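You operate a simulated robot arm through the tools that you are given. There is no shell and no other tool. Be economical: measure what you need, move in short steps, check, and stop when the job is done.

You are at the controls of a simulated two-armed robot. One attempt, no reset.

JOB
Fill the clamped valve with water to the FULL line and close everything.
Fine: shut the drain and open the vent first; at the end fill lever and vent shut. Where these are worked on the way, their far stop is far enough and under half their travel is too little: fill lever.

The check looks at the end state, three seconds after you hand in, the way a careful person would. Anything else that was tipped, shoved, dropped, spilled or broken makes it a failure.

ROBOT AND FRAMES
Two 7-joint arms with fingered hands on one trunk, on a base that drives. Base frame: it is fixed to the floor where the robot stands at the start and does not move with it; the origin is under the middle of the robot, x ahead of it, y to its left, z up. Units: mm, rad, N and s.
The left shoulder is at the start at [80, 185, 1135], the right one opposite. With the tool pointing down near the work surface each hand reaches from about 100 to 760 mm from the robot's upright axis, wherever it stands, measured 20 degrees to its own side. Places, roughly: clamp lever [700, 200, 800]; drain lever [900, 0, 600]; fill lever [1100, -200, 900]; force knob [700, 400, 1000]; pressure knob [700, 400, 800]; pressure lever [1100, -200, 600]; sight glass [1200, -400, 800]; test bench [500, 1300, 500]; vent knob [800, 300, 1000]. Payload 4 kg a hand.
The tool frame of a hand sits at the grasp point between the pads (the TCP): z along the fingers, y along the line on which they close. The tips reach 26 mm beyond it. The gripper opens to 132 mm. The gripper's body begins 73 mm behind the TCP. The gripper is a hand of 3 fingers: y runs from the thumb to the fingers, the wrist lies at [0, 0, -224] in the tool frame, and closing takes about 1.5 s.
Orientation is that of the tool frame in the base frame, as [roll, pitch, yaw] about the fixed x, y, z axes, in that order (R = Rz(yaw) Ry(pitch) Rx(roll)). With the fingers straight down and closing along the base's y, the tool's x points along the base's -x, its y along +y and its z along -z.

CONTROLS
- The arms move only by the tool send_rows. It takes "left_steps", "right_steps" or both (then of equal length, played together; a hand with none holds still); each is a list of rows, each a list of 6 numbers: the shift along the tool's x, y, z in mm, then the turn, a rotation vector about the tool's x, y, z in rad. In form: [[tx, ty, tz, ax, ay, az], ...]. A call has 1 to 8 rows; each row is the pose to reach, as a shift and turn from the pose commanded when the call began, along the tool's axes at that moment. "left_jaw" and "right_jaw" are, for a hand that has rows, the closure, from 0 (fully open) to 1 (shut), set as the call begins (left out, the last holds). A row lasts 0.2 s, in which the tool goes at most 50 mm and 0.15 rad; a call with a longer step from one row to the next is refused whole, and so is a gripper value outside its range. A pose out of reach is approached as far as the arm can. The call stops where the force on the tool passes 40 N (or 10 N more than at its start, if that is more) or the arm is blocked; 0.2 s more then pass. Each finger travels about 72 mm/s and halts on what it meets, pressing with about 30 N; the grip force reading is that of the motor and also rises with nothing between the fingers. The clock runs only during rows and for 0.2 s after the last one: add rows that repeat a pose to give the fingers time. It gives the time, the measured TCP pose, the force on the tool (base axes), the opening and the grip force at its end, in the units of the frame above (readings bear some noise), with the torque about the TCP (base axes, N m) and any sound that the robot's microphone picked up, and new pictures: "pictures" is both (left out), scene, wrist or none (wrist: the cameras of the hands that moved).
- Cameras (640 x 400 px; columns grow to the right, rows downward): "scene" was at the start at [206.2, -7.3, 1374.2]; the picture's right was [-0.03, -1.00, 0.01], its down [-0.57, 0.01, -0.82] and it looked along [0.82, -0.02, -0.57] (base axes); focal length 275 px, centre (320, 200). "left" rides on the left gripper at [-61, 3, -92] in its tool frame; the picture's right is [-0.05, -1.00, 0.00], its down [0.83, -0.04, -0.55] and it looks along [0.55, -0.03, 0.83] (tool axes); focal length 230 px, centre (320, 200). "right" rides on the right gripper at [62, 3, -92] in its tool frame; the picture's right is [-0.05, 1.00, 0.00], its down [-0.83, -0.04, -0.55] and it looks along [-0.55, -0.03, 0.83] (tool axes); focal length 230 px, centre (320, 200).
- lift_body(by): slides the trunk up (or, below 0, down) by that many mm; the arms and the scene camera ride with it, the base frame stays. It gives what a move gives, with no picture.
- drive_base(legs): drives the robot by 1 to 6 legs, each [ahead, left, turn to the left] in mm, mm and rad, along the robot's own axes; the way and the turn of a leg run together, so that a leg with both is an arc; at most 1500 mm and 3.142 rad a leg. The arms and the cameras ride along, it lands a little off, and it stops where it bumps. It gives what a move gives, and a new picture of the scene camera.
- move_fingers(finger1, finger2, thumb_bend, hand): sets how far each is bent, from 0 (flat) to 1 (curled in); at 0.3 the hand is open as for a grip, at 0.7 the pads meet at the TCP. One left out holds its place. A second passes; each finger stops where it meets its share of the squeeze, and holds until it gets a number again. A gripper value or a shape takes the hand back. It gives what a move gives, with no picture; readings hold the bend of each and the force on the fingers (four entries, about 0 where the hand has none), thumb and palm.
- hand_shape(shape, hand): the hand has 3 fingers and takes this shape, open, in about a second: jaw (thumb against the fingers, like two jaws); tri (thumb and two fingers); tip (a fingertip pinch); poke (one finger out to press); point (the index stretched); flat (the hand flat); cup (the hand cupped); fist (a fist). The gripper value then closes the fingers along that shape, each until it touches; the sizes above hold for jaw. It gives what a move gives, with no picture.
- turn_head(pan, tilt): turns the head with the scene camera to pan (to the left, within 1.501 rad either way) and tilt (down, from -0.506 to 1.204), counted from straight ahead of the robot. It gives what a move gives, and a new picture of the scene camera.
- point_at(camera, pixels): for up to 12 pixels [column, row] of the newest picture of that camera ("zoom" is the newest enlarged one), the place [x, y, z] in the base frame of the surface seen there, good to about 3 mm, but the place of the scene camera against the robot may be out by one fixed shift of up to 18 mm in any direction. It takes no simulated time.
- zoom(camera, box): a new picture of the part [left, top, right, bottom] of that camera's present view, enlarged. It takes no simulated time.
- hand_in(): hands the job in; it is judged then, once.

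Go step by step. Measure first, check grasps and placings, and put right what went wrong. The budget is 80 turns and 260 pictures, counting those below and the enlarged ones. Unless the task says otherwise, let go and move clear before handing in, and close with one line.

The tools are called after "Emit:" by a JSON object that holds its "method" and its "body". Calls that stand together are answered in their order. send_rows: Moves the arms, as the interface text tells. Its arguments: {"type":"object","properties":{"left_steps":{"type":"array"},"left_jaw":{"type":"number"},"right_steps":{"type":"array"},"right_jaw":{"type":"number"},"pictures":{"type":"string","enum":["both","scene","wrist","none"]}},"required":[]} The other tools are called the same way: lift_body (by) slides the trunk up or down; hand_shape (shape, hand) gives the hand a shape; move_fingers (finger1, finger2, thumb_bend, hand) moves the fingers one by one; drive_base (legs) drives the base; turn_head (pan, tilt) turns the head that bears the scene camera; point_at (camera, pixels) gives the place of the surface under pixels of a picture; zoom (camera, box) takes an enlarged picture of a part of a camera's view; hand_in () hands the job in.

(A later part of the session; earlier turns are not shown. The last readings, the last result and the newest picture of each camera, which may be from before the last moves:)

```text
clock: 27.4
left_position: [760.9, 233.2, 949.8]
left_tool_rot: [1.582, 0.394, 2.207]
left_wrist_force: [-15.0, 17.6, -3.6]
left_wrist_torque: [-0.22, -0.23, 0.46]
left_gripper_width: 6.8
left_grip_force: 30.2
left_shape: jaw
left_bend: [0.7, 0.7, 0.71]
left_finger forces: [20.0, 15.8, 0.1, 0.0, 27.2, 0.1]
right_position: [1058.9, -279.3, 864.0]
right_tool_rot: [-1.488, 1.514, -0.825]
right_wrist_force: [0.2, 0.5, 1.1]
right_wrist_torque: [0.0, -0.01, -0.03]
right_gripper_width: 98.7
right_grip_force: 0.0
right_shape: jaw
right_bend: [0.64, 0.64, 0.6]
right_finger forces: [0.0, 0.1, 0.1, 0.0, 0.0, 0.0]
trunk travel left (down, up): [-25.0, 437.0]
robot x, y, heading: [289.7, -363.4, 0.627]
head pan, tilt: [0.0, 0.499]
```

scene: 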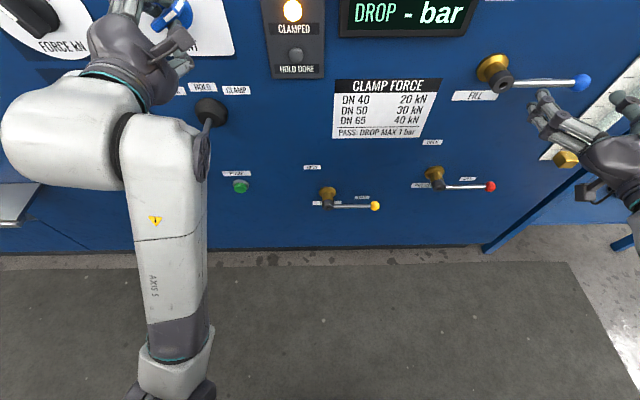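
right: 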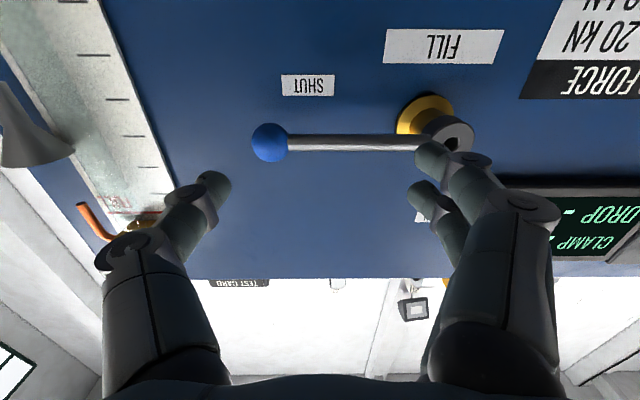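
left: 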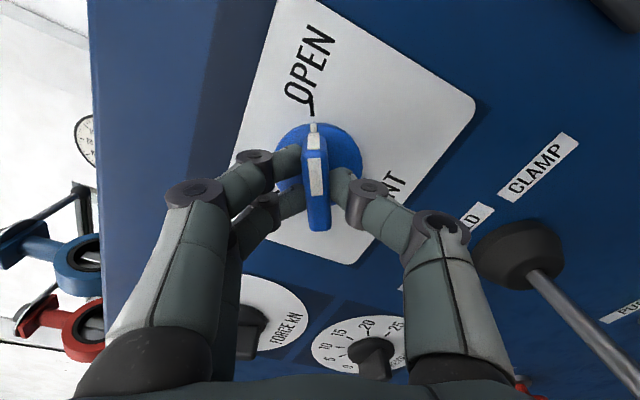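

Emit:
{"method": "zoom", "body": {"camera": "right", "box": [0, 0, 240, 260]}}

Emit:
{"method": "point_at", "body": {"camera": "right", "pixels": [[270, 143], [340, 143], [455, 133], [110, 200], [95, 20], [8, 140], [85, 225], [220, 20]]}}

Emit:
{"method": "send_rows", "body": {"right_steps": [[0, 0, 0, 0, 0, 0.13], [0, 0, 0, 0, 0, 0.26], [0, 0, 0, 0, 0, 0.39], [0, 0, 0, 0, 0, 0.52], [0, 0, 0, 0, 0, 0.65], [0, 0, 0, 0, 0, 0.785]], "pictures": "wrist"}}

```text
1.54 times, centred on (120, 130) of right
```

zoom: 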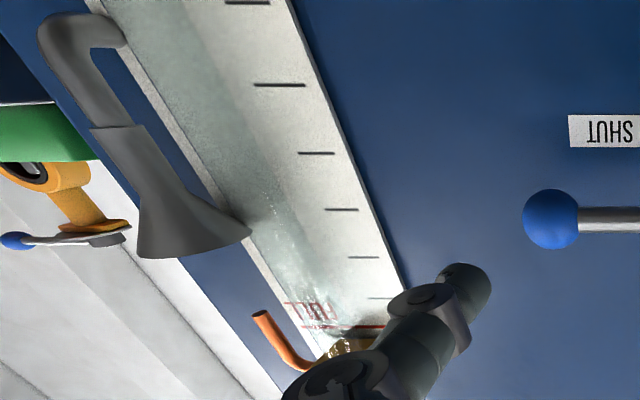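

```text
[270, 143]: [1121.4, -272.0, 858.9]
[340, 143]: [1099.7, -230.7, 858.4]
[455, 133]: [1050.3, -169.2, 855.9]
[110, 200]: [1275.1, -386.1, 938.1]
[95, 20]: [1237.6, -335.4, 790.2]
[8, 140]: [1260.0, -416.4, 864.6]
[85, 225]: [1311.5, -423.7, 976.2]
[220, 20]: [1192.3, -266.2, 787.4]
```

```text
clock: 28.8
left_position: [759.4, 233.9, 949.4]
left_tool_rot: [1.582, 0.393, 2.207]
left_wrist_force: [-15.0, 18.8, -1.9]
left_wrist_torque: [-0.23, -0.23, 0.49]
left_gripper_width: 6.7
left_grip_force: 30.2
left_shape: jaw
left_bend: [0.7, 0.7, 0.71]
left_finger forces: [20.2, 16.1, 0.0, 0.0, 26.8, 0.1]
right_position: [1058.2, -279.2, 862.6]
right_tool_rot: [1.566, 0.839, 2.227]
right_wrist_force: [0.1, 1.0, -0.4]
right_wrist_torque: [0.0, 0.0, -0.01]
right_gripper_width: 98.7
right_grip_force: 0.0
right_shape: jaw
right_bend: [0.64, 0.64, 0.6]
right_finger forces: [0.0, 0.0, 0.0, 0.0, 0.0, 0.1]
trunk travel left (down, up): [-25.0, 437.0]
robot x, y, heading: [291.3, -364.2, 0.633]
head pan, tilt: [0.0, 0.499]
```

right: 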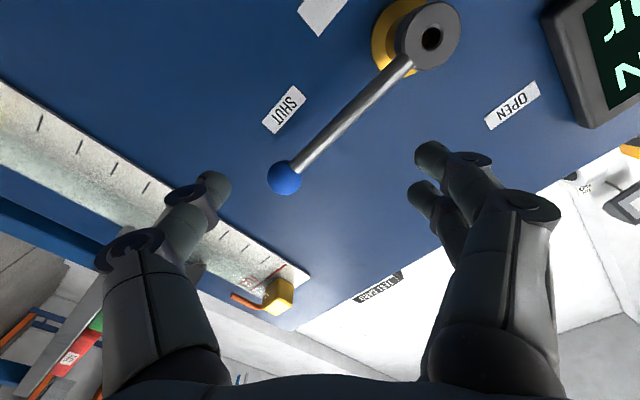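

Right camera now views the lever (ball 285,178; hub 430,40) and the FULL mark at (265,272). I advance straddling the rod at ~78 mm radius, and turn the head to see the sight glass.

Emit:
{"method": "send_rows", "body": {"right_steps": [[13, 8, 0, 0, 0, 0], [13, 8, 20, 0, 0, 0], [13, 8, 40, 0, 0, 0], [13, 8, 57, 0, 0, 0]], "right_jaw": 0.2, "pictures": "wrist"}}

Emit:
{"method": "turn_head", "body": {"pan": -0.6, "tilt": 0.3}}

```text
clock: 29.8
left_position: [759.7, 234.9, 948.9]
left_tool_rot: [1.579, 0.394, 2.207]
left_wrist_force: [-13.1, 18.6, -2.5]
left_wrist_torque: [-0.23, -0.23, 0.47]
left_gripper_width: 6.8
left_grip_force: 30.1
left_shape: jaw
left_bend: [0.7, 0.7, 0.71]
left_finger forces: [20.1, 16.0, 0.1, 0.0, 26.6, 0.0]
right_position: [1094.6, -231.1, 858.6]
right_tool_rot: [1.566, 0.843, 2.227]
right_wrist_force: [0.2, 0.0, 0.0]
right_wrist_torque: [0.03, -0.02, 0.01]
right_gripper_width: 105.3
right_grip_force: 0.0
right_shape: jaw
right_bend: [0.59, 0.59, 0.56]
right_finger forces: [0.0, 0.0, 0.0, 0.1, 0.0, 0.1]
trunk travel left (down, up): [-25.0, 437.0]
robot x, y, heading: [290.0, -366.7, 0.63]
head pan, tilt: [0.0, 0.499]
```

right: 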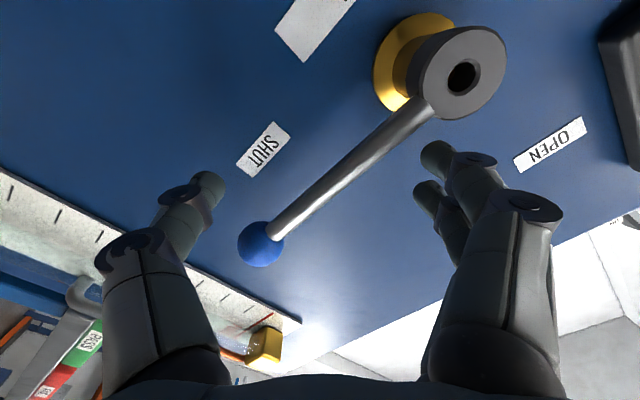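

```text
clock: 30.8
left_position: [760.2, 233.8, 948.5]
left_tool_rot: [1.583, 0.395, 2.209]
left_wrist_force: [-13.7, 17.8, -1.6]
left_wrist_torque: [-0.22, -0.2, 0.45]
left_gripper_width: 6.7
left_grip_force: 30.0
left_shape: jaw
left_bend: [0.7, 0.7, 0.71]
left_finger forces: [20.3, 16.1, 0.0, 0.0, 26.6, 0.0]
right_position: [1093.5, -231.5, 859.6]
right_tool_rot: [1.565, 0.843, 2.226]
right_wrist_force: [0.9, 0.2, -0.8]
right_wrist_torque: [0.0, -0.03, 0.04]
right_gripper_width: 105.4
right_grip_force: 0.1
right_shape: jaw
right_bend: [0.59, 0.59, 0.56]
right_finger forces: [0.1, 0.0, 0.0, 0.0, 0.1, 0.1]
trunk travel left (down, up): [-25.0, 437.0]
robot x, y, heading: [291.0, -365.8, 0.63]
head pan, tilt: [-0.6, 0.3]
```

scene: 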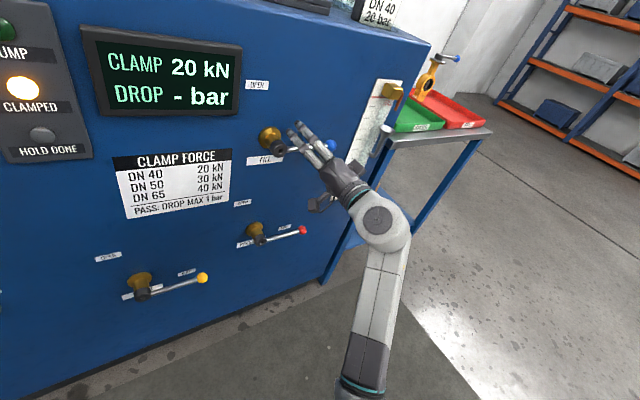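

Emit:
{"method": "zoom", "body": {"camera": "scene", "box": [330, 70, 430, 170]}}

Emit:
{"method": "point_at", "body": {"camera": "right", "pixels": [[260, 245], [345, 170], [465, 75], [210, 188], [425, 160]]}}

```text
4.00 times, centred on (380, 120) of scene
```

zoom: 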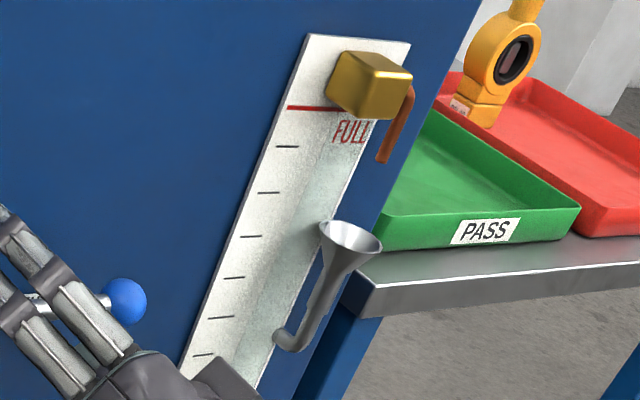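

```text
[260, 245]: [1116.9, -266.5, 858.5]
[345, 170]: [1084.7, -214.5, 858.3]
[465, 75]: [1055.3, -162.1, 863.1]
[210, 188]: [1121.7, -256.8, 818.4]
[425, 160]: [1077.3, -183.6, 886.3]
```

Emit:
{"method": "point_at", "body": {"camera": "scene", "pixels": [[240, 50], [236, 112], [262, 85], [430, 45], [404, 90], [377, 98]]}}

```text
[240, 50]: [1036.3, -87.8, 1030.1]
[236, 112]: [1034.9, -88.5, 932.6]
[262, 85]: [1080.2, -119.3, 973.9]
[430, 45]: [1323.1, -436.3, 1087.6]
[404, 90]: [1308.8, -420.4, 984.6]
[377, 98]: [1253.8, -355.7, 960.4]
```

Display and neighbours are clear. FULL line and glass are well visible in the scene view (red line at ~(378,97)), currently empty. Now swing the fill lever up with the thumb along its arc to OPEN.

Emit:
{"method": "send_rows", "body": {"right_steps": [[4.1, 16.5, 0, 0, 0, 0], [-5.6, 25.2, 0, 0, 0, 0], [-32.6, 53.5, 0, 0, 0, 0], [-47.3, 89.5, 0, 0, 0, 0], [-46.6, 129.2, 0, 0, 0, 0], [-37.9, 150.9, 0, 0, 0, 0], [-31.6, 165.4, 0, 0, 0, 0], [-27.6, 169.9, 0, 0, 0, 0]], "pictures": "both"}}

Emit:
{"method": "zoom", "body": {"camera": "scene", "box": [330, 70, 430, 170]}}

```text
clock: 32.6
left_position: [760.5, 234.2, 950.6]
left_tool_rot: [1.581, 0.394, 2.206]
left_wrist_force: [-14.7, 17.0, -1.7]
left_wrist_torque: [-0.2, -0.21, 0.41]
left_gripper_width: 6.9
left_grip_force: 30.1
left_shape: jaw
left_bend: [0.7, 0.7, 0.71]
left_finger forces: [20.2, 16.2, 0.1, 0.0, 26.8, 0.0]
right_position: [1029.4, -145.9, 992.2]
right_tool_rot: [1.565, 0.841, 2.227]
right_wrist_force: [1.3, -0.8, 0.0]
right_wrist_torque: [-0.06, -0.09, 0.0]
right_gripper_width: 105.5
right_grip_force: 0.1
right_shape: jaw
right_bend: [0.59, 0.59, 0.55]
right_finger forces: [0.0, 0.0, 0.0, 0.0, 1.6, 0.0]
trunk travel left (down, up): [-25.0, 437.0]
robot x, y, heading: [291.4, -366.6, 0.628]
head pan, tilt: [-0.6, 0.3]
```

scene: 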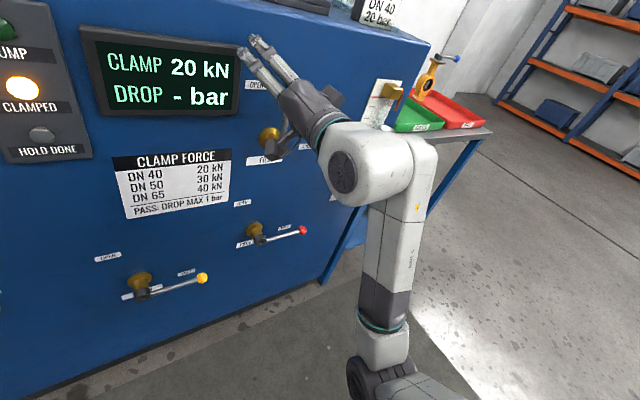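
right: 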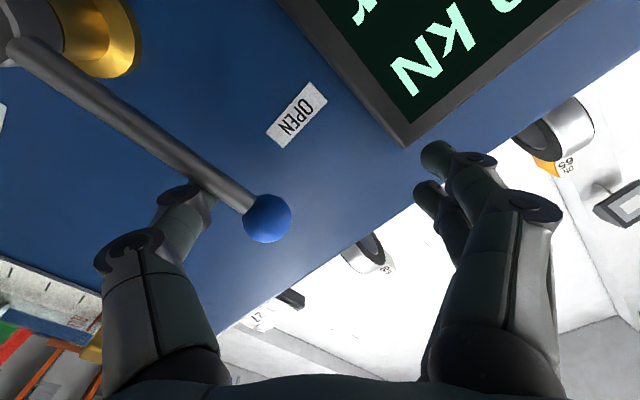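

```text
4.00 times, centred on (380, 120) of scene
```

zoom: 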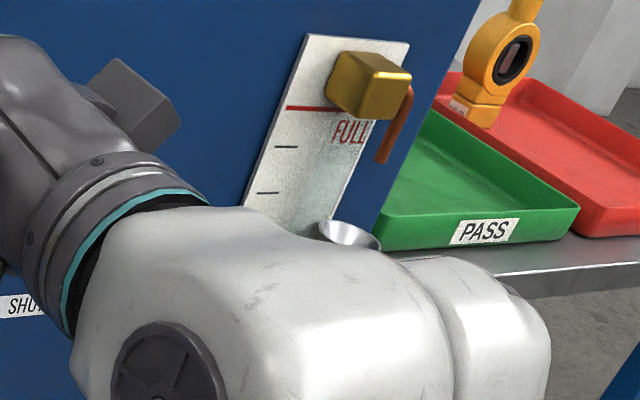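

Fill lever stands straight up (ball 267,218 in wrist view), glass top two ticks visible, no level there yet. I reposition so the fingers sit just left of the lever ready to close, and look again.

Emit:
{"method": "send_rows", "body": {"right_steps": [[11, -36, 0, 0, 0, 0], [23, -72, 0, 0, 0, 0]], "pictures": "both"}}

Emit:
{"method": "zoom", "body": {"camera": "scene", "box": [330, 70, 430, 170]}}

Emit:
{"method": "zoom", "body": {"camera": "right", "box": [0, 200, 200, 400]}}

```text
clock: 33.2
left_position: [760.1, 233.9, 950.0]
left_tool_rot: [1.579, 0.394, 2.208]
left_wrist_force: [-13.8, 17.4, -2.5]
left_wrist_torque: [-0.21, -0.23, 0.41]
left_gripper_width: 6.5
left_grip_force: 30.2
left_shape: jaw
left_bend: [0.7, 0.7, 0.71]
left_finger forces: [19.9, 16.1, 0.1, 0.0, 26.9, 0.0]
right_position: [1054.6, -175.4, 926.6]
right_tool_rot: [1.563, 0.841, 2.226]
right_wrist_force: [0.6, -0.3, 0.5]
right_wrist_torque: [0.05, 0.0, -0.03]
right_gripper_width: 105.6
right_grip_force: 0.1
right_shape: jaw
right_bend: [0.59, 0.59, 0.55]
right_finger forces: [0.0, 0.1, 0.1, 0.0, 0.0, 0.1]
trunk travel left (down, up): [-25.0, 437.0]
robot x, y, heading: [289.1, -365.9, 0.631]
head pan, tilt: [-0.6, 0.3]
```

scene: 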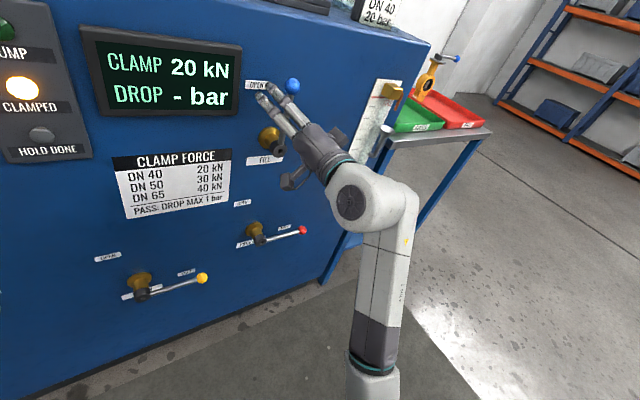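
right: 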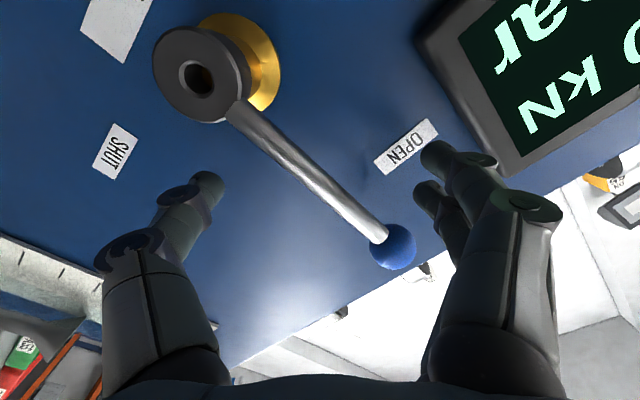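

```text
4.00 times, centred on (380, 120) of scene
```

zoom: 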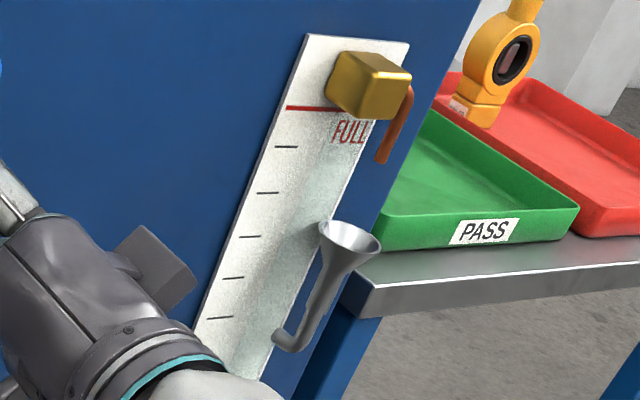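

```text
2.00 times, centred on (100, 300) of right
```

zoom: 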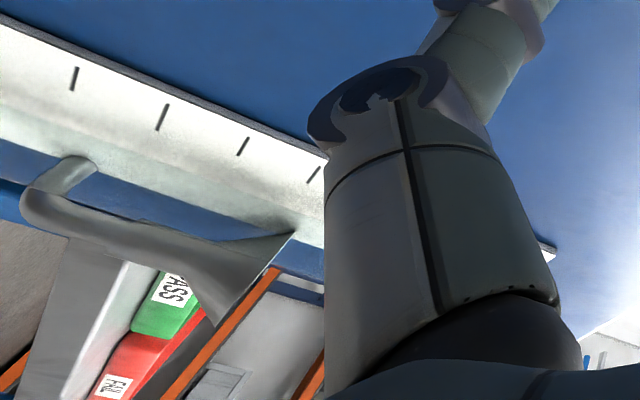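

Lever is up and five ticks of the glass are visible; no water column seen yet. Wait about a second and re-look.

Emit:
{"method": "send_rows", "body": {"right_steps": [[0, 0, 0, 0, 0, 0], [0, 0, 0, 0, 0, 0], [0, 0, 0, 0, 0, 0], [0, 0, 0, 0, 0, 0]], "pictures": "none"}}

Emit:
{"method": "zoom", "body": {"camera": "scene", "box": [330, 70, 430, 170]}}

```text
clock: 34.2
left_position: [761.7, 233.7, 949.3]
left_tool_rot: [1.582, 0.393, 2.208]
left_wrist_force: [-14.1, 19.1, -1.5]
left_wrist_torque: [-0.18, -0.2, 0.43]
left_gripper_width: 6.8
left_grip_force: 30.3
left_shape: jaw
left_bend: [0.7, 0.7, 0.71]
left_finger forces: [20.2, 16.3, 0.0, 0.1, 26.5, 0.0]
right_position: [1053.5, -174.6, 928.3]
right_tool_rot: [1.566, 0.84, 2.227]
right_wrist_force: [0.6, -0.6, -0.9]
right_wrist_torque: [0.03, 0.0, -0.01]
right_gripper_width: 105.5
right_grip_force: 0.1
right_shape: jaw
right_bend: [0.59, 0.59, 0.55]
right_finger forces: [0.1, 0.0, 0.0, 0.0, 0.0, 0.0]
trunk travel left (down, up): [-25.0, 437.0]
robot x, y, heading: [292.0, -363.9, 0.63]
head pan, tilt: [-0.6, 0.3]
```

```text
4.00 times, centred on (380, 120) of scene
```

zoom: 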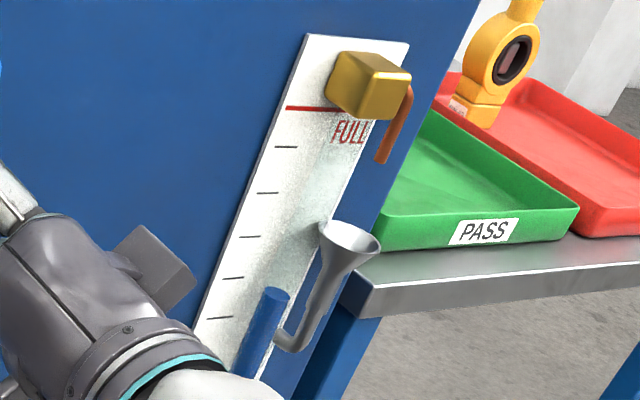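

Water column has appeared, its top at zoom (272,293). Measure heights of the column top and the FULL line, then wait a bit for the rate.

Emit:
{"method": "point_at", "body": {"camera": "zoom", "pixels": [[272, 297], [290, 107], [320, 109], [286, 146], [267, 193], [249, 237], [233, 278], [218, 318]]}}

Emit:
{"method": "send_rows", "body": {"right_steps": [[0, 0, 0, 0, 0, 0], [0, 0, 0, 0, 0, 0], [0, 0, 0, 0, 0, 0], [0, 0, 0, 0, 0, 0]], "pictures": "none"}}

Emit:
{"method": "zoom", "body": {"camera": "scene", "box": [330, 70, 430, 170]}}

```text
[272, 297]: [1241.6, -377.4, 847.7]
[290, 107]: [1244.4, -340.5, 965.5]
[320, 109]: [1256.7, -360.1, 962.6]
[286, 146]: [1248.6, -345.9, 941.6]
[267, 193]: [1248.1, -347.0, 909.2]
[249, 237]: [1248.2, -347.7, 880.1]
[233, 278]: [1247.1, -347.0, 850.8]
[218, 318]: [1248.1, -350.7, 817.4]
```

```text
clock: 35.2
left_position: [761.0, 232.8, 949.4]
left_tool_rot: [1.58, 0.394, 2.207]
left_wrist_force: [-13.5, 18.9, -1.8]
left_wrist_torque: [-0.19, -0.21, 0.46]
left_gripper_width: 6.7
left_grip_force: 30.0
left_shape: jaw
left_bend: [0.7, 0.7, 0.71]
left_finger forces: [20.2, 16.3, 0.0, 0.1, 26.6, 0.0]
right_position: [1053.9, -174.2, 928.5]
right_tool_rot: [1.566, 0.843, 2.226]
right_wrist_force: [-0.7, -0.3, -0.2]
right_wrist_torque: [-0.06, 0.01, 0.02]
right_gripper_width: 105.4
right_grip_force: 0.1
right_shape: jaw
right_bend: [0.59, 0.59, 0.55]
right_finger forces: [0.0, 0.1, 0.0, 0.1, 0.0, 0.0]
trunk travel left (down, up): [-25.0, 437.0]
robot x, y, heading: [288.0, -364.1, 0.628]
head pan, tilt: [-0.6, 0.3]
```

```text
4.00 times, centred on (380, 120) of scene
```

zoom: 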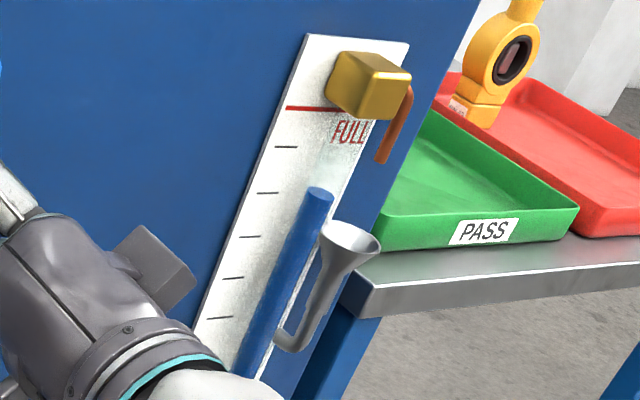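

Emit:
{"method": "point_at", "body": {"camera": "zoom", "pixels": [[319, 198], [316, 205], [319, 193], [368, 84], [350, 130]]}}

```text
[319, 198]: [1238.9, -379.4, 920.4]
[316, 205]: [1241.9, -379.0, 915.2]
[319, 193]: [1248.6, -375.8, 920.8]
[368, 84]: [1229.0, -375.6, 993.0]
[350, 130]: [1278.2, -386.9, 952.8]
```

Level is at z≈921 rising ~73 mm/s with FULL at ≈964, so I close the lever right now at full speed.

Emit:
{"method": "send_rows", "body": {"right_steps": [[-26.6, -38.6, 0, 0, 0, 0], [-43.5, -79.8, 0, 0, 0, 0], [-39.8, -123.6, 0, 0, 0, 0], [-17.1, -162.7, 0, 0, 0, 0], [-9.6, -169.4, 0, 0, 0, 0]], "pictures": "both"}}

Emit:
{"method": "zoom", "body": {"camera": "scene", "box": [330, 70, 430, 170]}}

```text
clock: 36.5
left_position: [759.8, 235.0, 949.3]
left_tool_rot: [1.582, 0.393, 2.211]
left_wrist_force: [-3.3, 8.6, 1.9]
left_wrist_torque: [-0.14, -0.2, 0.2]
left_gripper_width: 6.9
left_grip_force: 29.9
left_shape: jaw
left_bend: [0.7, 0.7, 0.71]
left_finger forces: [17.8, 15.2, 0.0, 0.1, 27.0, 0.0]
right_position: [1133.1, -283.3, 830.8]
right_tool_rot: [1.529, 0.835, 2.192]
right_wrist_force: [3.8, 2.3, 13.4]
right_wrist_torque: [0.64, 0.55, -0.28]
right_gripper_width: 107.7
right_grip_force: 0.0
right_shape: jaw
right_bend: [0.51, 0.59, 0.55]
right_finger forces: [13.3, 0.0, 0.1, 0.1, 0.0, 0.0]
trunk travel left (down, up): [-25.0, 437.0]
robot x, y, heading: [286.9, -361.4, 0.628]
head pan, tilt: [-0.6, 0.3]
stopped in row 5 (right hand): the force on the tool passed its limit at 42 N (the readings are from after the stop); the commanded pose is now the measured one
```

scene: 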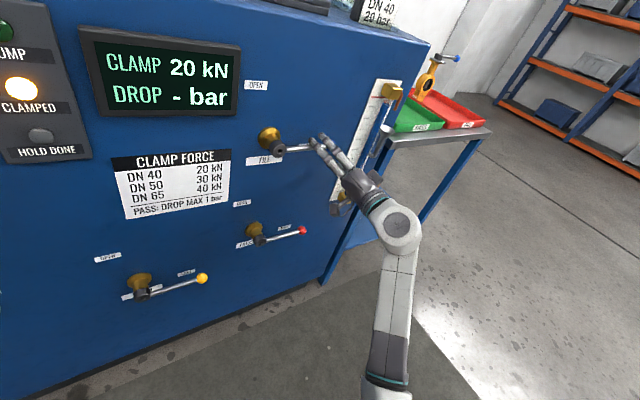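
right: 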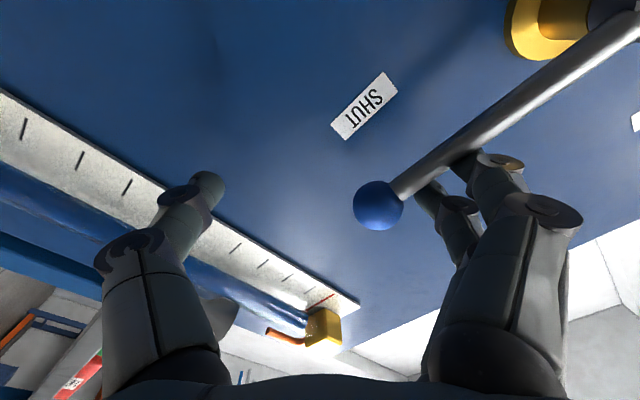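

```text
4.00 times, centred on (380, 120) of scene
```

zoom: 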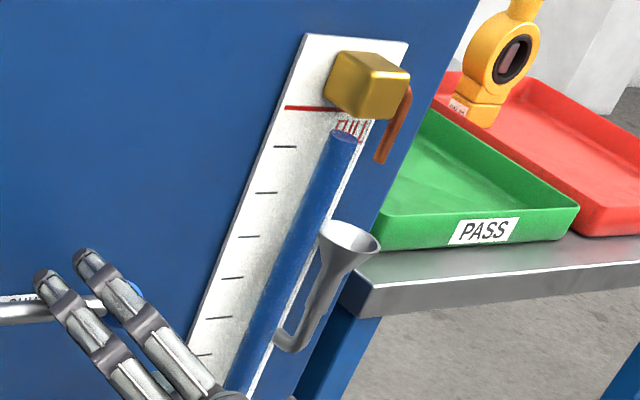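

Lever is at SHUT against its stop; the column top is at zoom (343,137). Measure against FULL.

Emit:
{"method": "point_at", "body": {"camera": "zoom", "pixels": [[343, 140], [337, 140], [348, 142], [342, 135], [295, 108], [310, 109], [325, 110], [340, 150]]}}

Emit:
{"method": "zoom", "body": {"camera": "scene", "box": [395, 80, 405, 110]}}

Emit:
{"method": "zoom", "body": {"camera": "right", "box": [240, 260, 380, 360]}}

```text
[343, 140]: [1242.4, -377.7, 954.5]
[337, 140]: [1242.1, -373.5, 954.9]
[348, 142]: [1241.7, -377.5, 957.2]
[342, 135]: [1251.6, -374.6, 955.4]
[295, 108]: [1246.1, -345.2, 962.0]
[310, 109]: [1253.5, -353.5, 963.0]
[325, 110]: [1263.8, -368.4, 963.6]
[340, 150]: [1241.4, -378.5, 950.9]
```

```text
13.33 times, centred on (400, 95) of scene
```

zoom: 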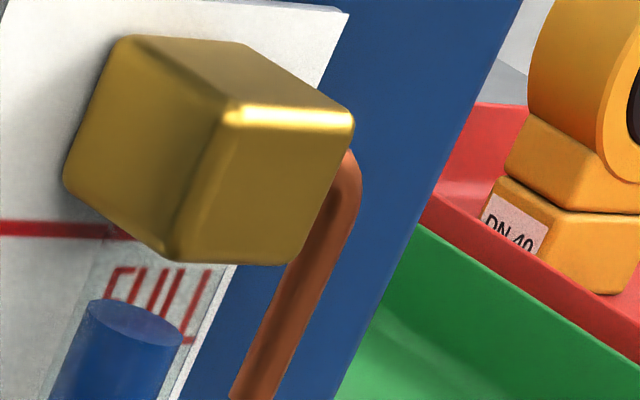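

```text
4.00 times, centred on (310, 310) of right
```

zoom: 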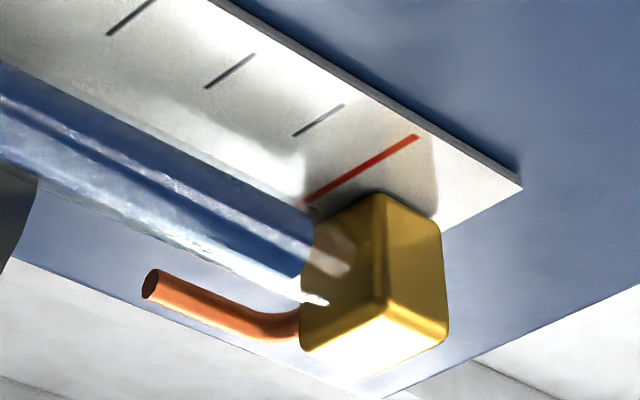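

Column top ≈955.5 versus FULL ≈963: about 8 mm short. To top up gently I'll grip the lever properly: back off, roll the hand so it closes vertically on the rod.

Emit:
{"method": "send_rows", "body": {"right_steps": [[-6, 5, 0, 0, 0, 0], [-6, 5, -28, 0, 0, 0], [-6, 5, -55, 0, 0, 0], [6, 33, -55, 0, 0, 0.15], [18, 60, -55, 0, 0, 0.3], [18, 60, -55, 0, 0, 0.45], [18, 60, -55, 0, 0, 0.6], [18, 60, -55, 0, 0, 0.75]], "pictures": "wrist"}}

```text
clock: 38.3
left_position: [760.8, 233.2, 948.3]
left_tool_rot: [1.583, 0.394, 2.21]
left_wrist_force: [-11.4, 16.2, 7.6]
left_wrist_torque: [-0.04, -0.37, 0.39]
left_gripper_width: 7.1
left_grip_force: 29.5
left_shape: jaw
left_bend: [0.69, 0.7, 0.71]
left_finger forces: [20.8, 18.5, 0.1, 0.0, 22.2, 0.0]
right_position: [1058.5, -279.4, 856.6]
right_tool_rot: [1.554, 0.132, 2.215]
right_wrist_force: [-0.1, -0.3, -0.2]
right_wrist_torque: [0.01, 0.02, -0.01]
right_gripper_width: 105.9
right_grip_force: 0.1
right_shape: jaw
right_bend: [0.59, 0.59, 0.55]
right_finger forces: [0.0, 0.1, 0.0, 0.0, 0.0, 0.1]
trunk travel left (down, up): [-25.0, 437.0]
robot x, y, heading: [288.6, -365.7, 0.629]
head pan, tilt: [-0.6, 0.3]
```

right: 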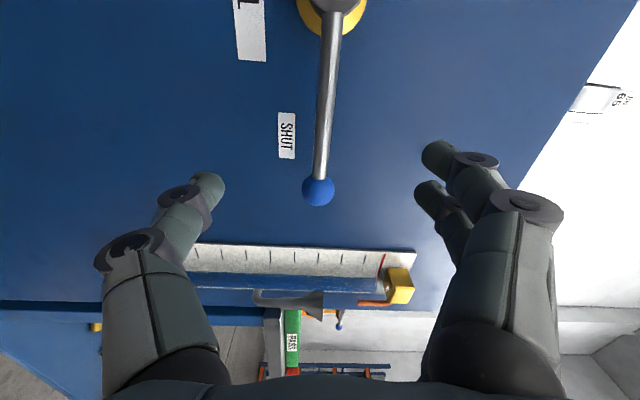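

Now the jaw closes vertically with the rod centred between fingers. Advance onto the rod and narrow the jaw.

Emit:
{"method": "send_rows", "body": {"right_steps": [[8, 0, 20, 0, 0, 0], [8, 0, 40, 0, 0, 0], [8, 0, 60, 0, 0, 0], [8, 0, 60, 0, 0, 0]], "right_jaw": 0.5, "pictures": "wrist"}}

Emit:
{"method": "zoom", "body": {"camera": "scene", "box": [360, 80, 410, 130]}}

```text
clock: 39.3
left_position: [761.0, 232.8, 949.1]
left_tool_rot: [1.584, 0.392, 2.211]
left_wrist_force: [-12.5, 15.9, 8.2]
left_wrist_torque: [-0.03, -0.36, 0.43]
left_gripper_width: 6.8
left_grip_force: 30.1
left_shape: jaw
left_bend: [0.69, 0.7, 0.71]
left_finger forces: [20.8, 18.5, 0.0, 0.0, 22.5, 0.0]
right_position: [1097.8, -235.6, 856.5]
right_tool_rot: [1.547, 0.102, 2.217]
right_wrist_force: [-0.1, -0.9, 0.3]
right_wrist_torque: [-0.02, 0.02, 0.01]
right_gripper_width: 66.6
right_grip_force: 0.0
right_shape: jaw
right_bend: [0.73, 0.73, 0.7]
right_finger forces: [0.0, 0.1, 0.1, 0.1, 0.1, 0.0]
trunk travel left (down, up): [-25.0, 437.0]
robot x, y, heading: [292.0, -361.9, 0.627]
head pan, tilt: [-0.6, 0.3]
```

right: 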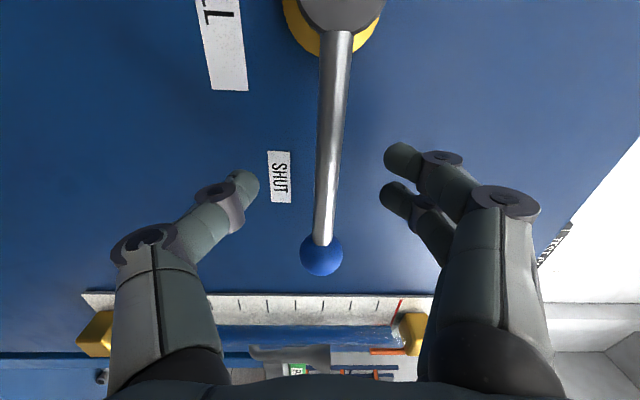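

```text
8.00 times, centred on (385, 105) of scene
```

zoom: 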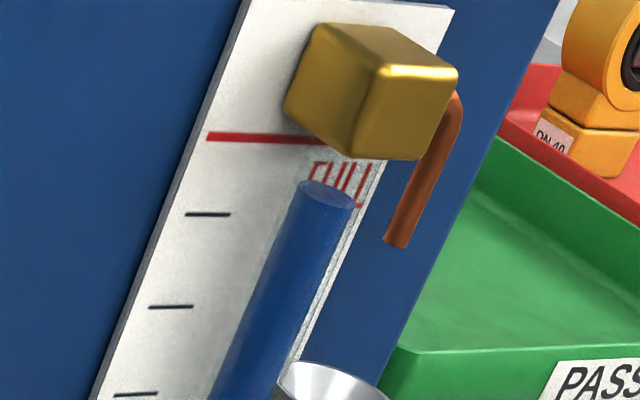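

Emit:
{"method": "zoom", "body": {"camera": "right", "box": [340, 280, 440, 360]}}

Emit:
{"method": "send_rows", "body": {"right_steps": [[0, 0, 0, 0, 0, 0], [0, 0, 0, 0, 0, 0], [0, 0, 0, 0, 0, 0], [0, 0, 0, 0, 0, 0], [0, 0, 0, 0, 0, 0]], "right_jaw": 1, "pictures": "wrist"}}

```text
5.00 times, centred on (390, 320) of right
```

zoom: 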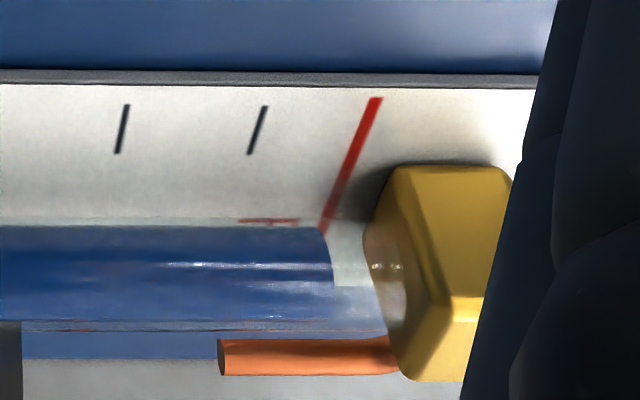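

```text
clock: 40.5
left_position: [760.8, 234.0, 947.3]
left_tool_rot: [1.581, 0.393, 2.211]
left_wrist_force: [-19.0, 10.9, 8.3]
left_wrist_torque: [-0.03, -0.37, 0.45]
left_gripper_width: 7.2
left_grip_force: 29.7
left_shape: jaw
left_bend: [0.69, 0.7, 0.71]
left_finger forces: [21.5, 19.3, 0.1, 0.0, 24.0, 0.0]
right_position: [1098.4, -235.6, 856.5]
right_tool_rot: [1.549, 0.1, 2.216]
right_wrist_force: [19.3, 7.4, 3.6]
right_wrist_torque: [0.03, 0.08, -0.09]
right_gripper_width: 0.0
right_grip_force: 30.2
right_shape: jaw
right_bend: [0.7, 0.69, 0.71]
right_finger forces: [13.1, 12.7, 0.0, 0.0, 25.8, 0.1]
trunk travel left (down, up): [-25.0, 437.0]
robot x, y, heading: [289.0, -366.4, 0.629]
head pan, tilt: [-0.6, 0.3]
```

right: 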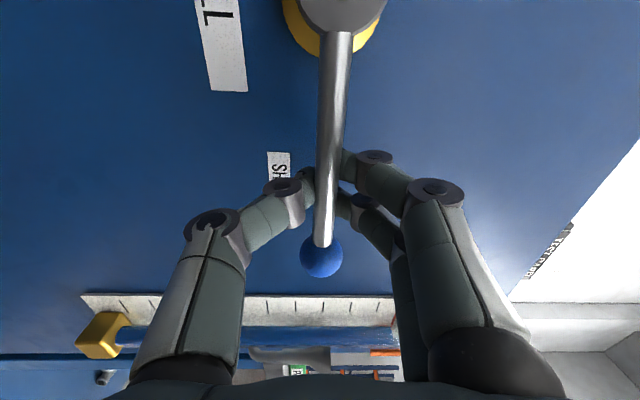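

Emit:
{"method": "point_at", "body": {"camera": "zoom", "pixels": [[318, 240], [320, 270], [326, 300], [325, 230], [370, 110], [345, 170], [326, 215], [265, 110]]}}

Emit:
{"method": "zoom", "body": {"camera": "scene", "box": [370, 80, 400, 110]}}

```text
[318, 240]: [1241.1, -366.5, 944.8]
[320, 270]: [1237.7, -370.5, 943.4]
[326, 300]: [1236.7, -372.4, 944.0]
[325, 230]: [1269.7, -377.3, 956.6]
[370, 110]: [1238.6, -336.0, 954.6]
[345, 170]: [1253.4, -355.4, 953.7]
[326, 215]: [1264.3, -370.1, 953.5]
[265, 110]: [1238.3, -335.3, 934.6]
```

```text
13.33 times, centred on (385, 95) of scene
```

zoom: 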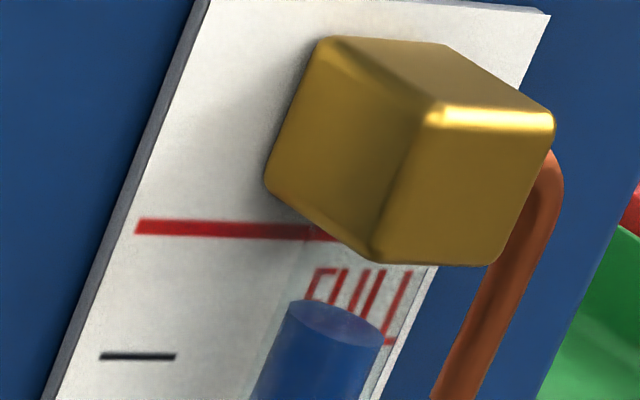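

Both cameras agree: level about 8 mm under FULL (wrist: 945 vs 954). With the rod gripped, I crack the valve briefly (15° up and back) for a small top-up.

Emit:
{"method": "send_rows", "body": {"right_steps": [[-0.4, 10.6, 0, 0, 0, -0.13], [0.7, 21.3, 0, 0, 0, -0.26], [-0.4, 10.6, 0, 0, 0, -0.13], [0, 0, 0, 0, 0, 0], [0, -3, 0, 0, 0, 0.02]], "pictures": "wrist"}}

Emit:
{"method": "zoom", "body": {"camera": "scene", "box": [370, 80, 400, 110]}}

```text
clock: 41.7
left_position: [760.7, 234.1, 948.3]
left_tool_rot: [1.583, 0.392, 2.208]
left_wrist_force: [-10.9, 11.8, 5.8]
left_wrist_torque: [0.02, -0.35, 0.35]
left_gripper_width: 7.3
left_grip_force: 29.6
left_shape: jaw
left_bend: [0.7, 0.7, 0.71]
left_finger forces: [20.0, 17.9, 0.0, 0.1, 24.4, 0.0]
right_position: [1098.8, -234.0, 855.0]
right_tool_rot: [1.55, 0.106, 2.222]
right_wrist_force: [7.5, 9.2, 7.0]
right_wrist_torque: [0.05, -0.05, 0.03]
right_gripper_width: 0.0
right_grip_force: 30.2
right_shape: jaw
right_bend: [0.7, 0.69, 0.72]
right_finger forces: [12.5, 12.6, 0.1, 0.0, 22.2, 0.1]
trunk travel left (down, up): [-25.0, 437.0]
robot x, y, heading: [291.6, -364.3, 0.627]
head pan, tilt: [-0.6, 0.3]
```

right: 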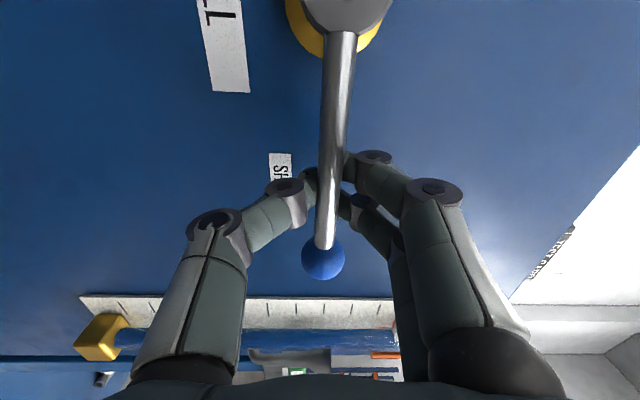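

```text
13.33 times, centred on (385, 95) of scene
```

zoom: 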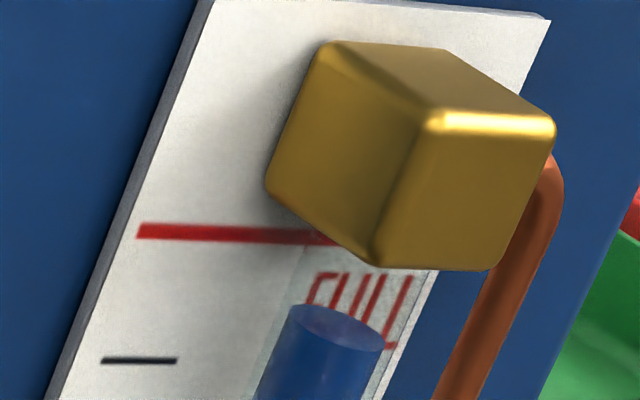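

No flow at 15° (level unchanged relative to the line). Try a brief swing to about 34°.

Emit:
{"method": "send_rows", "body": {"right_steps": [[-0.3, 12.3, 0, 0, 0, -0.15], [1.2, 24.4, 0, 0, 0, -0.3], [4.5, 36.3, 0, 0, 0, -0.45], [9.5, 47.5, 0, 0, 0, -0.6], [4.5, 36.3, 0, 0, 0, -0.45], [1.2, 24.4, 0, 0, 0, -0.3], [-0.3, 12.3, 0, 0, 0, -0.15], [0, -1, 0, 0, 0, 0]], "pictures": "wrist"}}

Emit:
{"method": "zoom", "body": {"camera": "scene", "box": [370, 80, 400, 110]}}

```text
clock: 42.4
left_position: [761.0, 234.2, 948.5]
left_tool_rot: [1.581, 0.391, 2.215]
left_wrist_force: [-6.9, 1.5, 1.8]
left_wrist_torque: [-0.08, -0.21, 0.14]
left_gripper_width: 7.9
left_grip_force: 30.1
left_shape: jaw
left_bend: [0.7, 0.7, 0.71]
left_finger forces: [17.8, 15.4, 0.0, 0.0, 29.3, 0.0]
right_position: [1100.0, -233.1, 874.2]
right_tool_rot: [1.548, 0.395, 2.2]
right_wrist_force: [19.6, 2.5, 3.6]
right_wrist_torque: [0.07, 0.05, -0.09]
right_gripper_width: 0.2
right_grip_force: 30.2
right_shape: jaw
right_bend: [0.7, 0.69, 0.72]
right_finger forces: [13.2, 13.2, 0.1, 0.1, 23.5, 0.1]
trunk travel left (down, up): [-25.0, 437.0]
robot x, y, heading: [291.5, -362.7, 0.627]
head pan, tilt: [-0.6, 0.3]
stopped in row 3 (right hand): the force on the tool passed its limit at 42 N (the readings are from after the stop); the commanded pose is now the measured one
```

right: 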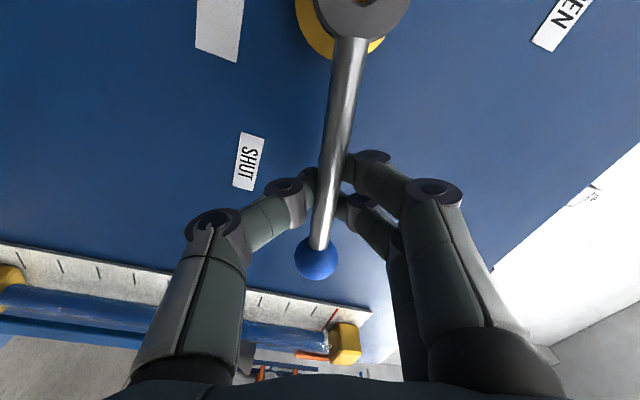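

```text
13.33 times, centred on (385, 95) of scene
```

zoom: 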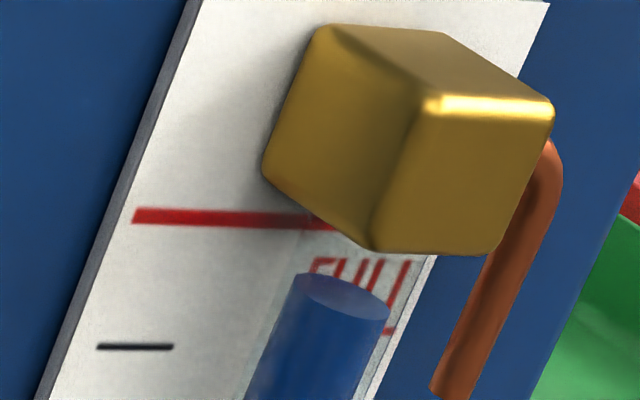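

The move stopped on 42 N (radial strain) with the lever ~18° open; the level rose ~2 mm, so it trickles slowly here — ideal. Hold for 0.6 s and re-look.

Emit:
{"method": "send_rows", "body": {"right_steps": [[0, 0, 0, 0, 0, 0], [0, 0, 0, 0, 0, 0]], "pictures": "none"}}

Emit:
{"method": "zoom", "body": {"camera": "scene", "box": [370, 80, 400, 110]}}

```text
clock: 43.0
left_position: [761.6, 234.3, 949.0]
left_tool_rot: [1.583, 0.389, 2.217]
left_wrist_force: [-13.0, 3.3, 3.3]
left_wrist_torque: [-0.06, -0.26, 0.22]
left_gripper_width: 8.1
left_grip_force: 30.1
left_shape: jaw
left_bend: [0.7, 0.7, 0.71]
left_finger forces: [19.2, 16.7, 0.0, 0.1, 28.0, 0.0]
right_position: [1097.9, -233.0, 873.2]
right_tool_rot: [1.549, 0.395, 2.204]
right_wrist_force: [27.2, 1.5, 3.6]
right_wrist_torque: [0.09, 0.13, -0.14]
right_gripper_width: 0.0
right_grip_force: 30.0
right_shape: jaw
right_bend: [0.7, 0.69, 0.72]
right_finger forces: [14.8, 14.4, 0.1, 0.1, 25.7, 0.0]
trunk travel left (down, up): [-25.0, 437.0]
robot x, y, heading: [289.6, -367.2, 0.63]
head pan, tilt: [-0.6, 0.3]
```

```text
13.33 times, centred on (385, 95) of scene
```

zoom: 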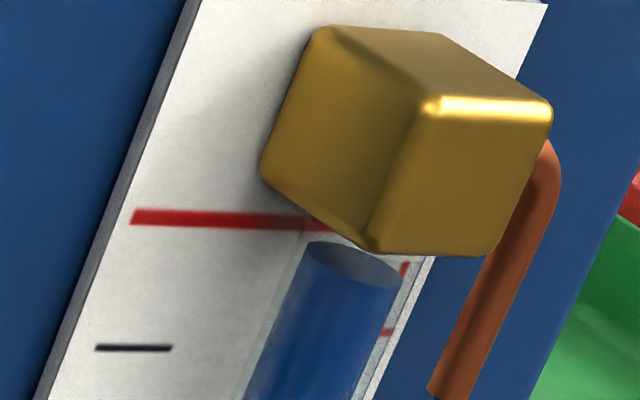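

Emit:
{"method": "point_at", "body": {"camera": "zoom", "pixels": [[330, 265], [350, 268], [375, 285], [350, 280], [345, 255], [200, 217], [270, 219], [310, 223]]}}

```text
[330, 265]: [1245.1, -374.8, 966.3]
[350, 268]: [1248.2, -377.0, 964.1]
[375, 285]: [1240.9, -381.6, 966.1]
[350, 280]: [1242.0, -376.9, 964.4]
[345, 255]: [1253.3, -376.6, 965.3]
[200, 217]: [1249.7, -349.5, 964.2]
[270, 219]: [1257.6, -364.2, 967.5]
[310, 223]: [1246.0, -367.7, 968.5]
```

Level ≈965 against line ≈965: at FULL. Close the lever now.

Emit:
{"method": "send_rows", "body": {"right_steps": [[2.5, -10, 0, 0, 0, 0.15], [5.5, -20, 0, 0, 0, 0.29], [5.5, -22, 0, 0, 0, 0.29]], "pictures": "wrist"}}

Emit:
{"method": "zoom", "body": {"camera": "scene", "box": [370, 80, 400, 110]}}

```text
clock: 43.8
left_position: [761.1, 235.9, 949.4]
left_tool_rot: [1.583, 0.393, 2.212]
left_wrist_force: [-2.6, -5.9, 11.2]
left_wrist_torque: [0.05, -0.32, 0.05]
left_gripper_width: 7.9
left_grip_force: 29.6
left_shape: jaw
left_bend: [0.7, 0.7, 0.71]
left_finger forces: [18.5, 16.6, 0.0, 0.0, 27.5, 0.1]
right_position: [1101.4, -234.4, 858.2]
right_tool_rot: [1.551, 0.147, 2.215]
right_wrist_force: [-2.8, 26.8, -6.1]
right_wrist_torque: [-0.11, 0.06, 0.18]
right_gripper_width: 0.0
right_grip_force: 29.7
right_shape: jaw
right_bend: [0.7, 0.69, 0.72]
right_finger forces: [11.6, 11.8, 0.0, 0.1, 25.5, 0.0]
trunk travel left (down, up): [-25.0, 437.0]
robot x, y, heading: [287.1, -364.5, 0.629]
head pan, tilt: [-0.6, 0.3]
```

right: 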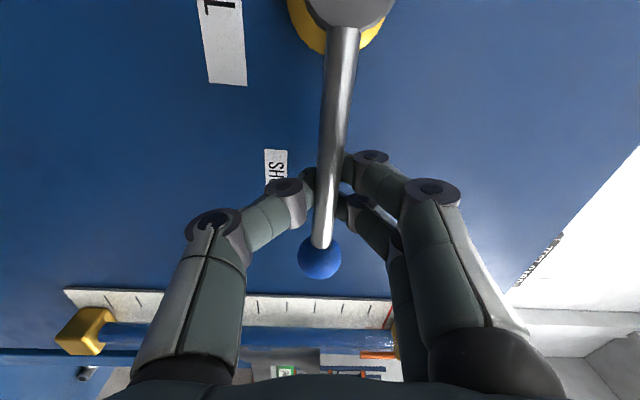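

```text
13.33 times, centred on (385, 95) of scene
```

zoom: 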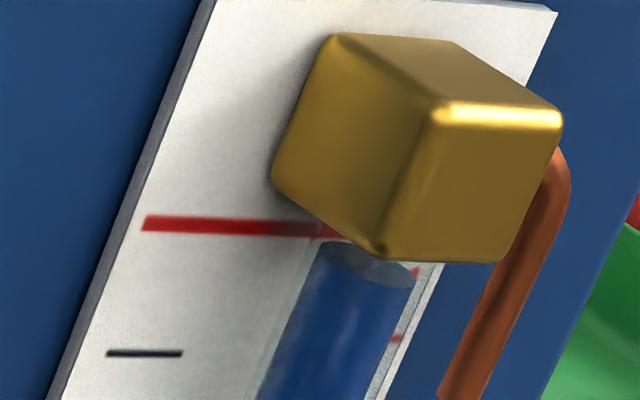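

Level is about at the line (slightly up 1 mm); lever is almost at its stop. Press it a few mm further down to be surely shut.

Emit:
{"method": "send_rows", "body": {"right_steps": [[1, -5, 0, 0, 0, 0.05], [1, -9, 0, 0, 0, 0.08]], "pictures": "wrist"}}

Emit:
{"method": "zoom", "body": {"camera": "scene", "box": [370, 80, 400, 110]}}

```text
clock: 44.4
left_position: [759.8, 234.7, 949.8]
left_tool_rot: [1.581, 0.393, 2.21]
left_wrist_force: [0.2, -4.0, 3.4]
left_wrist_torque: [-0.06, -0.19, 0.04]
left_gripper_width: 7.4
left_grip_force: 29.8
left_shape: jaw
left_bend: [0.7, 0.7, 0.71]
left_finger forces: [16.6, 14.6, 0.1, 0.0, 29.9, 0.0]
right_position: [1106.3, -236.5, 857.0]
right_tool_rot: [1.537, 0.079, 2.215]
right_wrist_force: [-0.6, 15.5, -3.8]
right_wrist_torque: [-0.04, 0.02, 0.09]
right_gripper_width: 0.0
right_grip_force: 30.0
right_shape: jaw
right_bend: [0.71, 0.7, 0.73]
right_finger forces: [10.4, 11.3, 0.0, 0.1, 23.5, 0.1]
trunk travel left (down, up): [-25.0, 437.0]
robot x, y, heading: [289.8, -359.7, 0.633]
head pan, tilt: [-0.6, 0.3]
stopped in row 2 (right hand): the force on the tool passed its limit at 42 N (the readings are from after the stop); the commanded pose is now the measured one
```

right: 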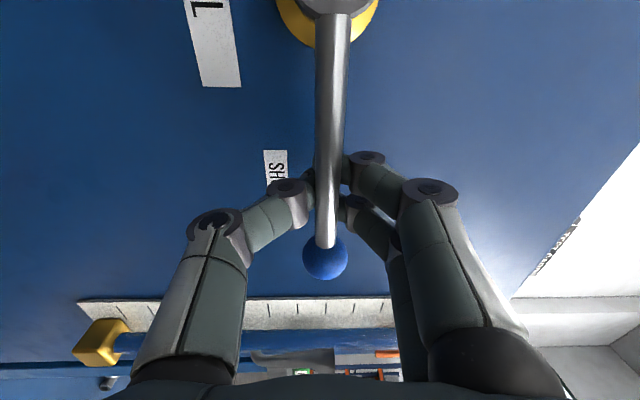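

```text
13.33 times, centred on (385, 95) of scene
```

zoom: 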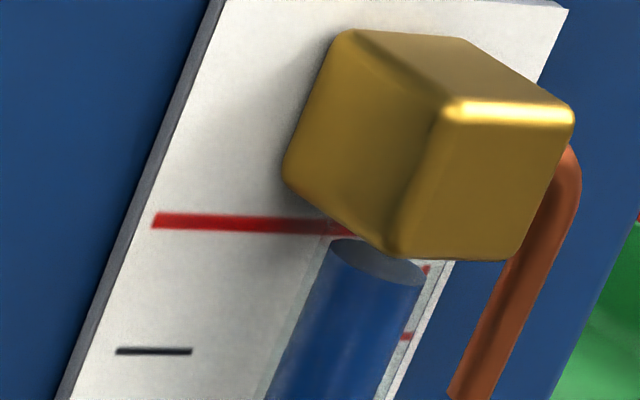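

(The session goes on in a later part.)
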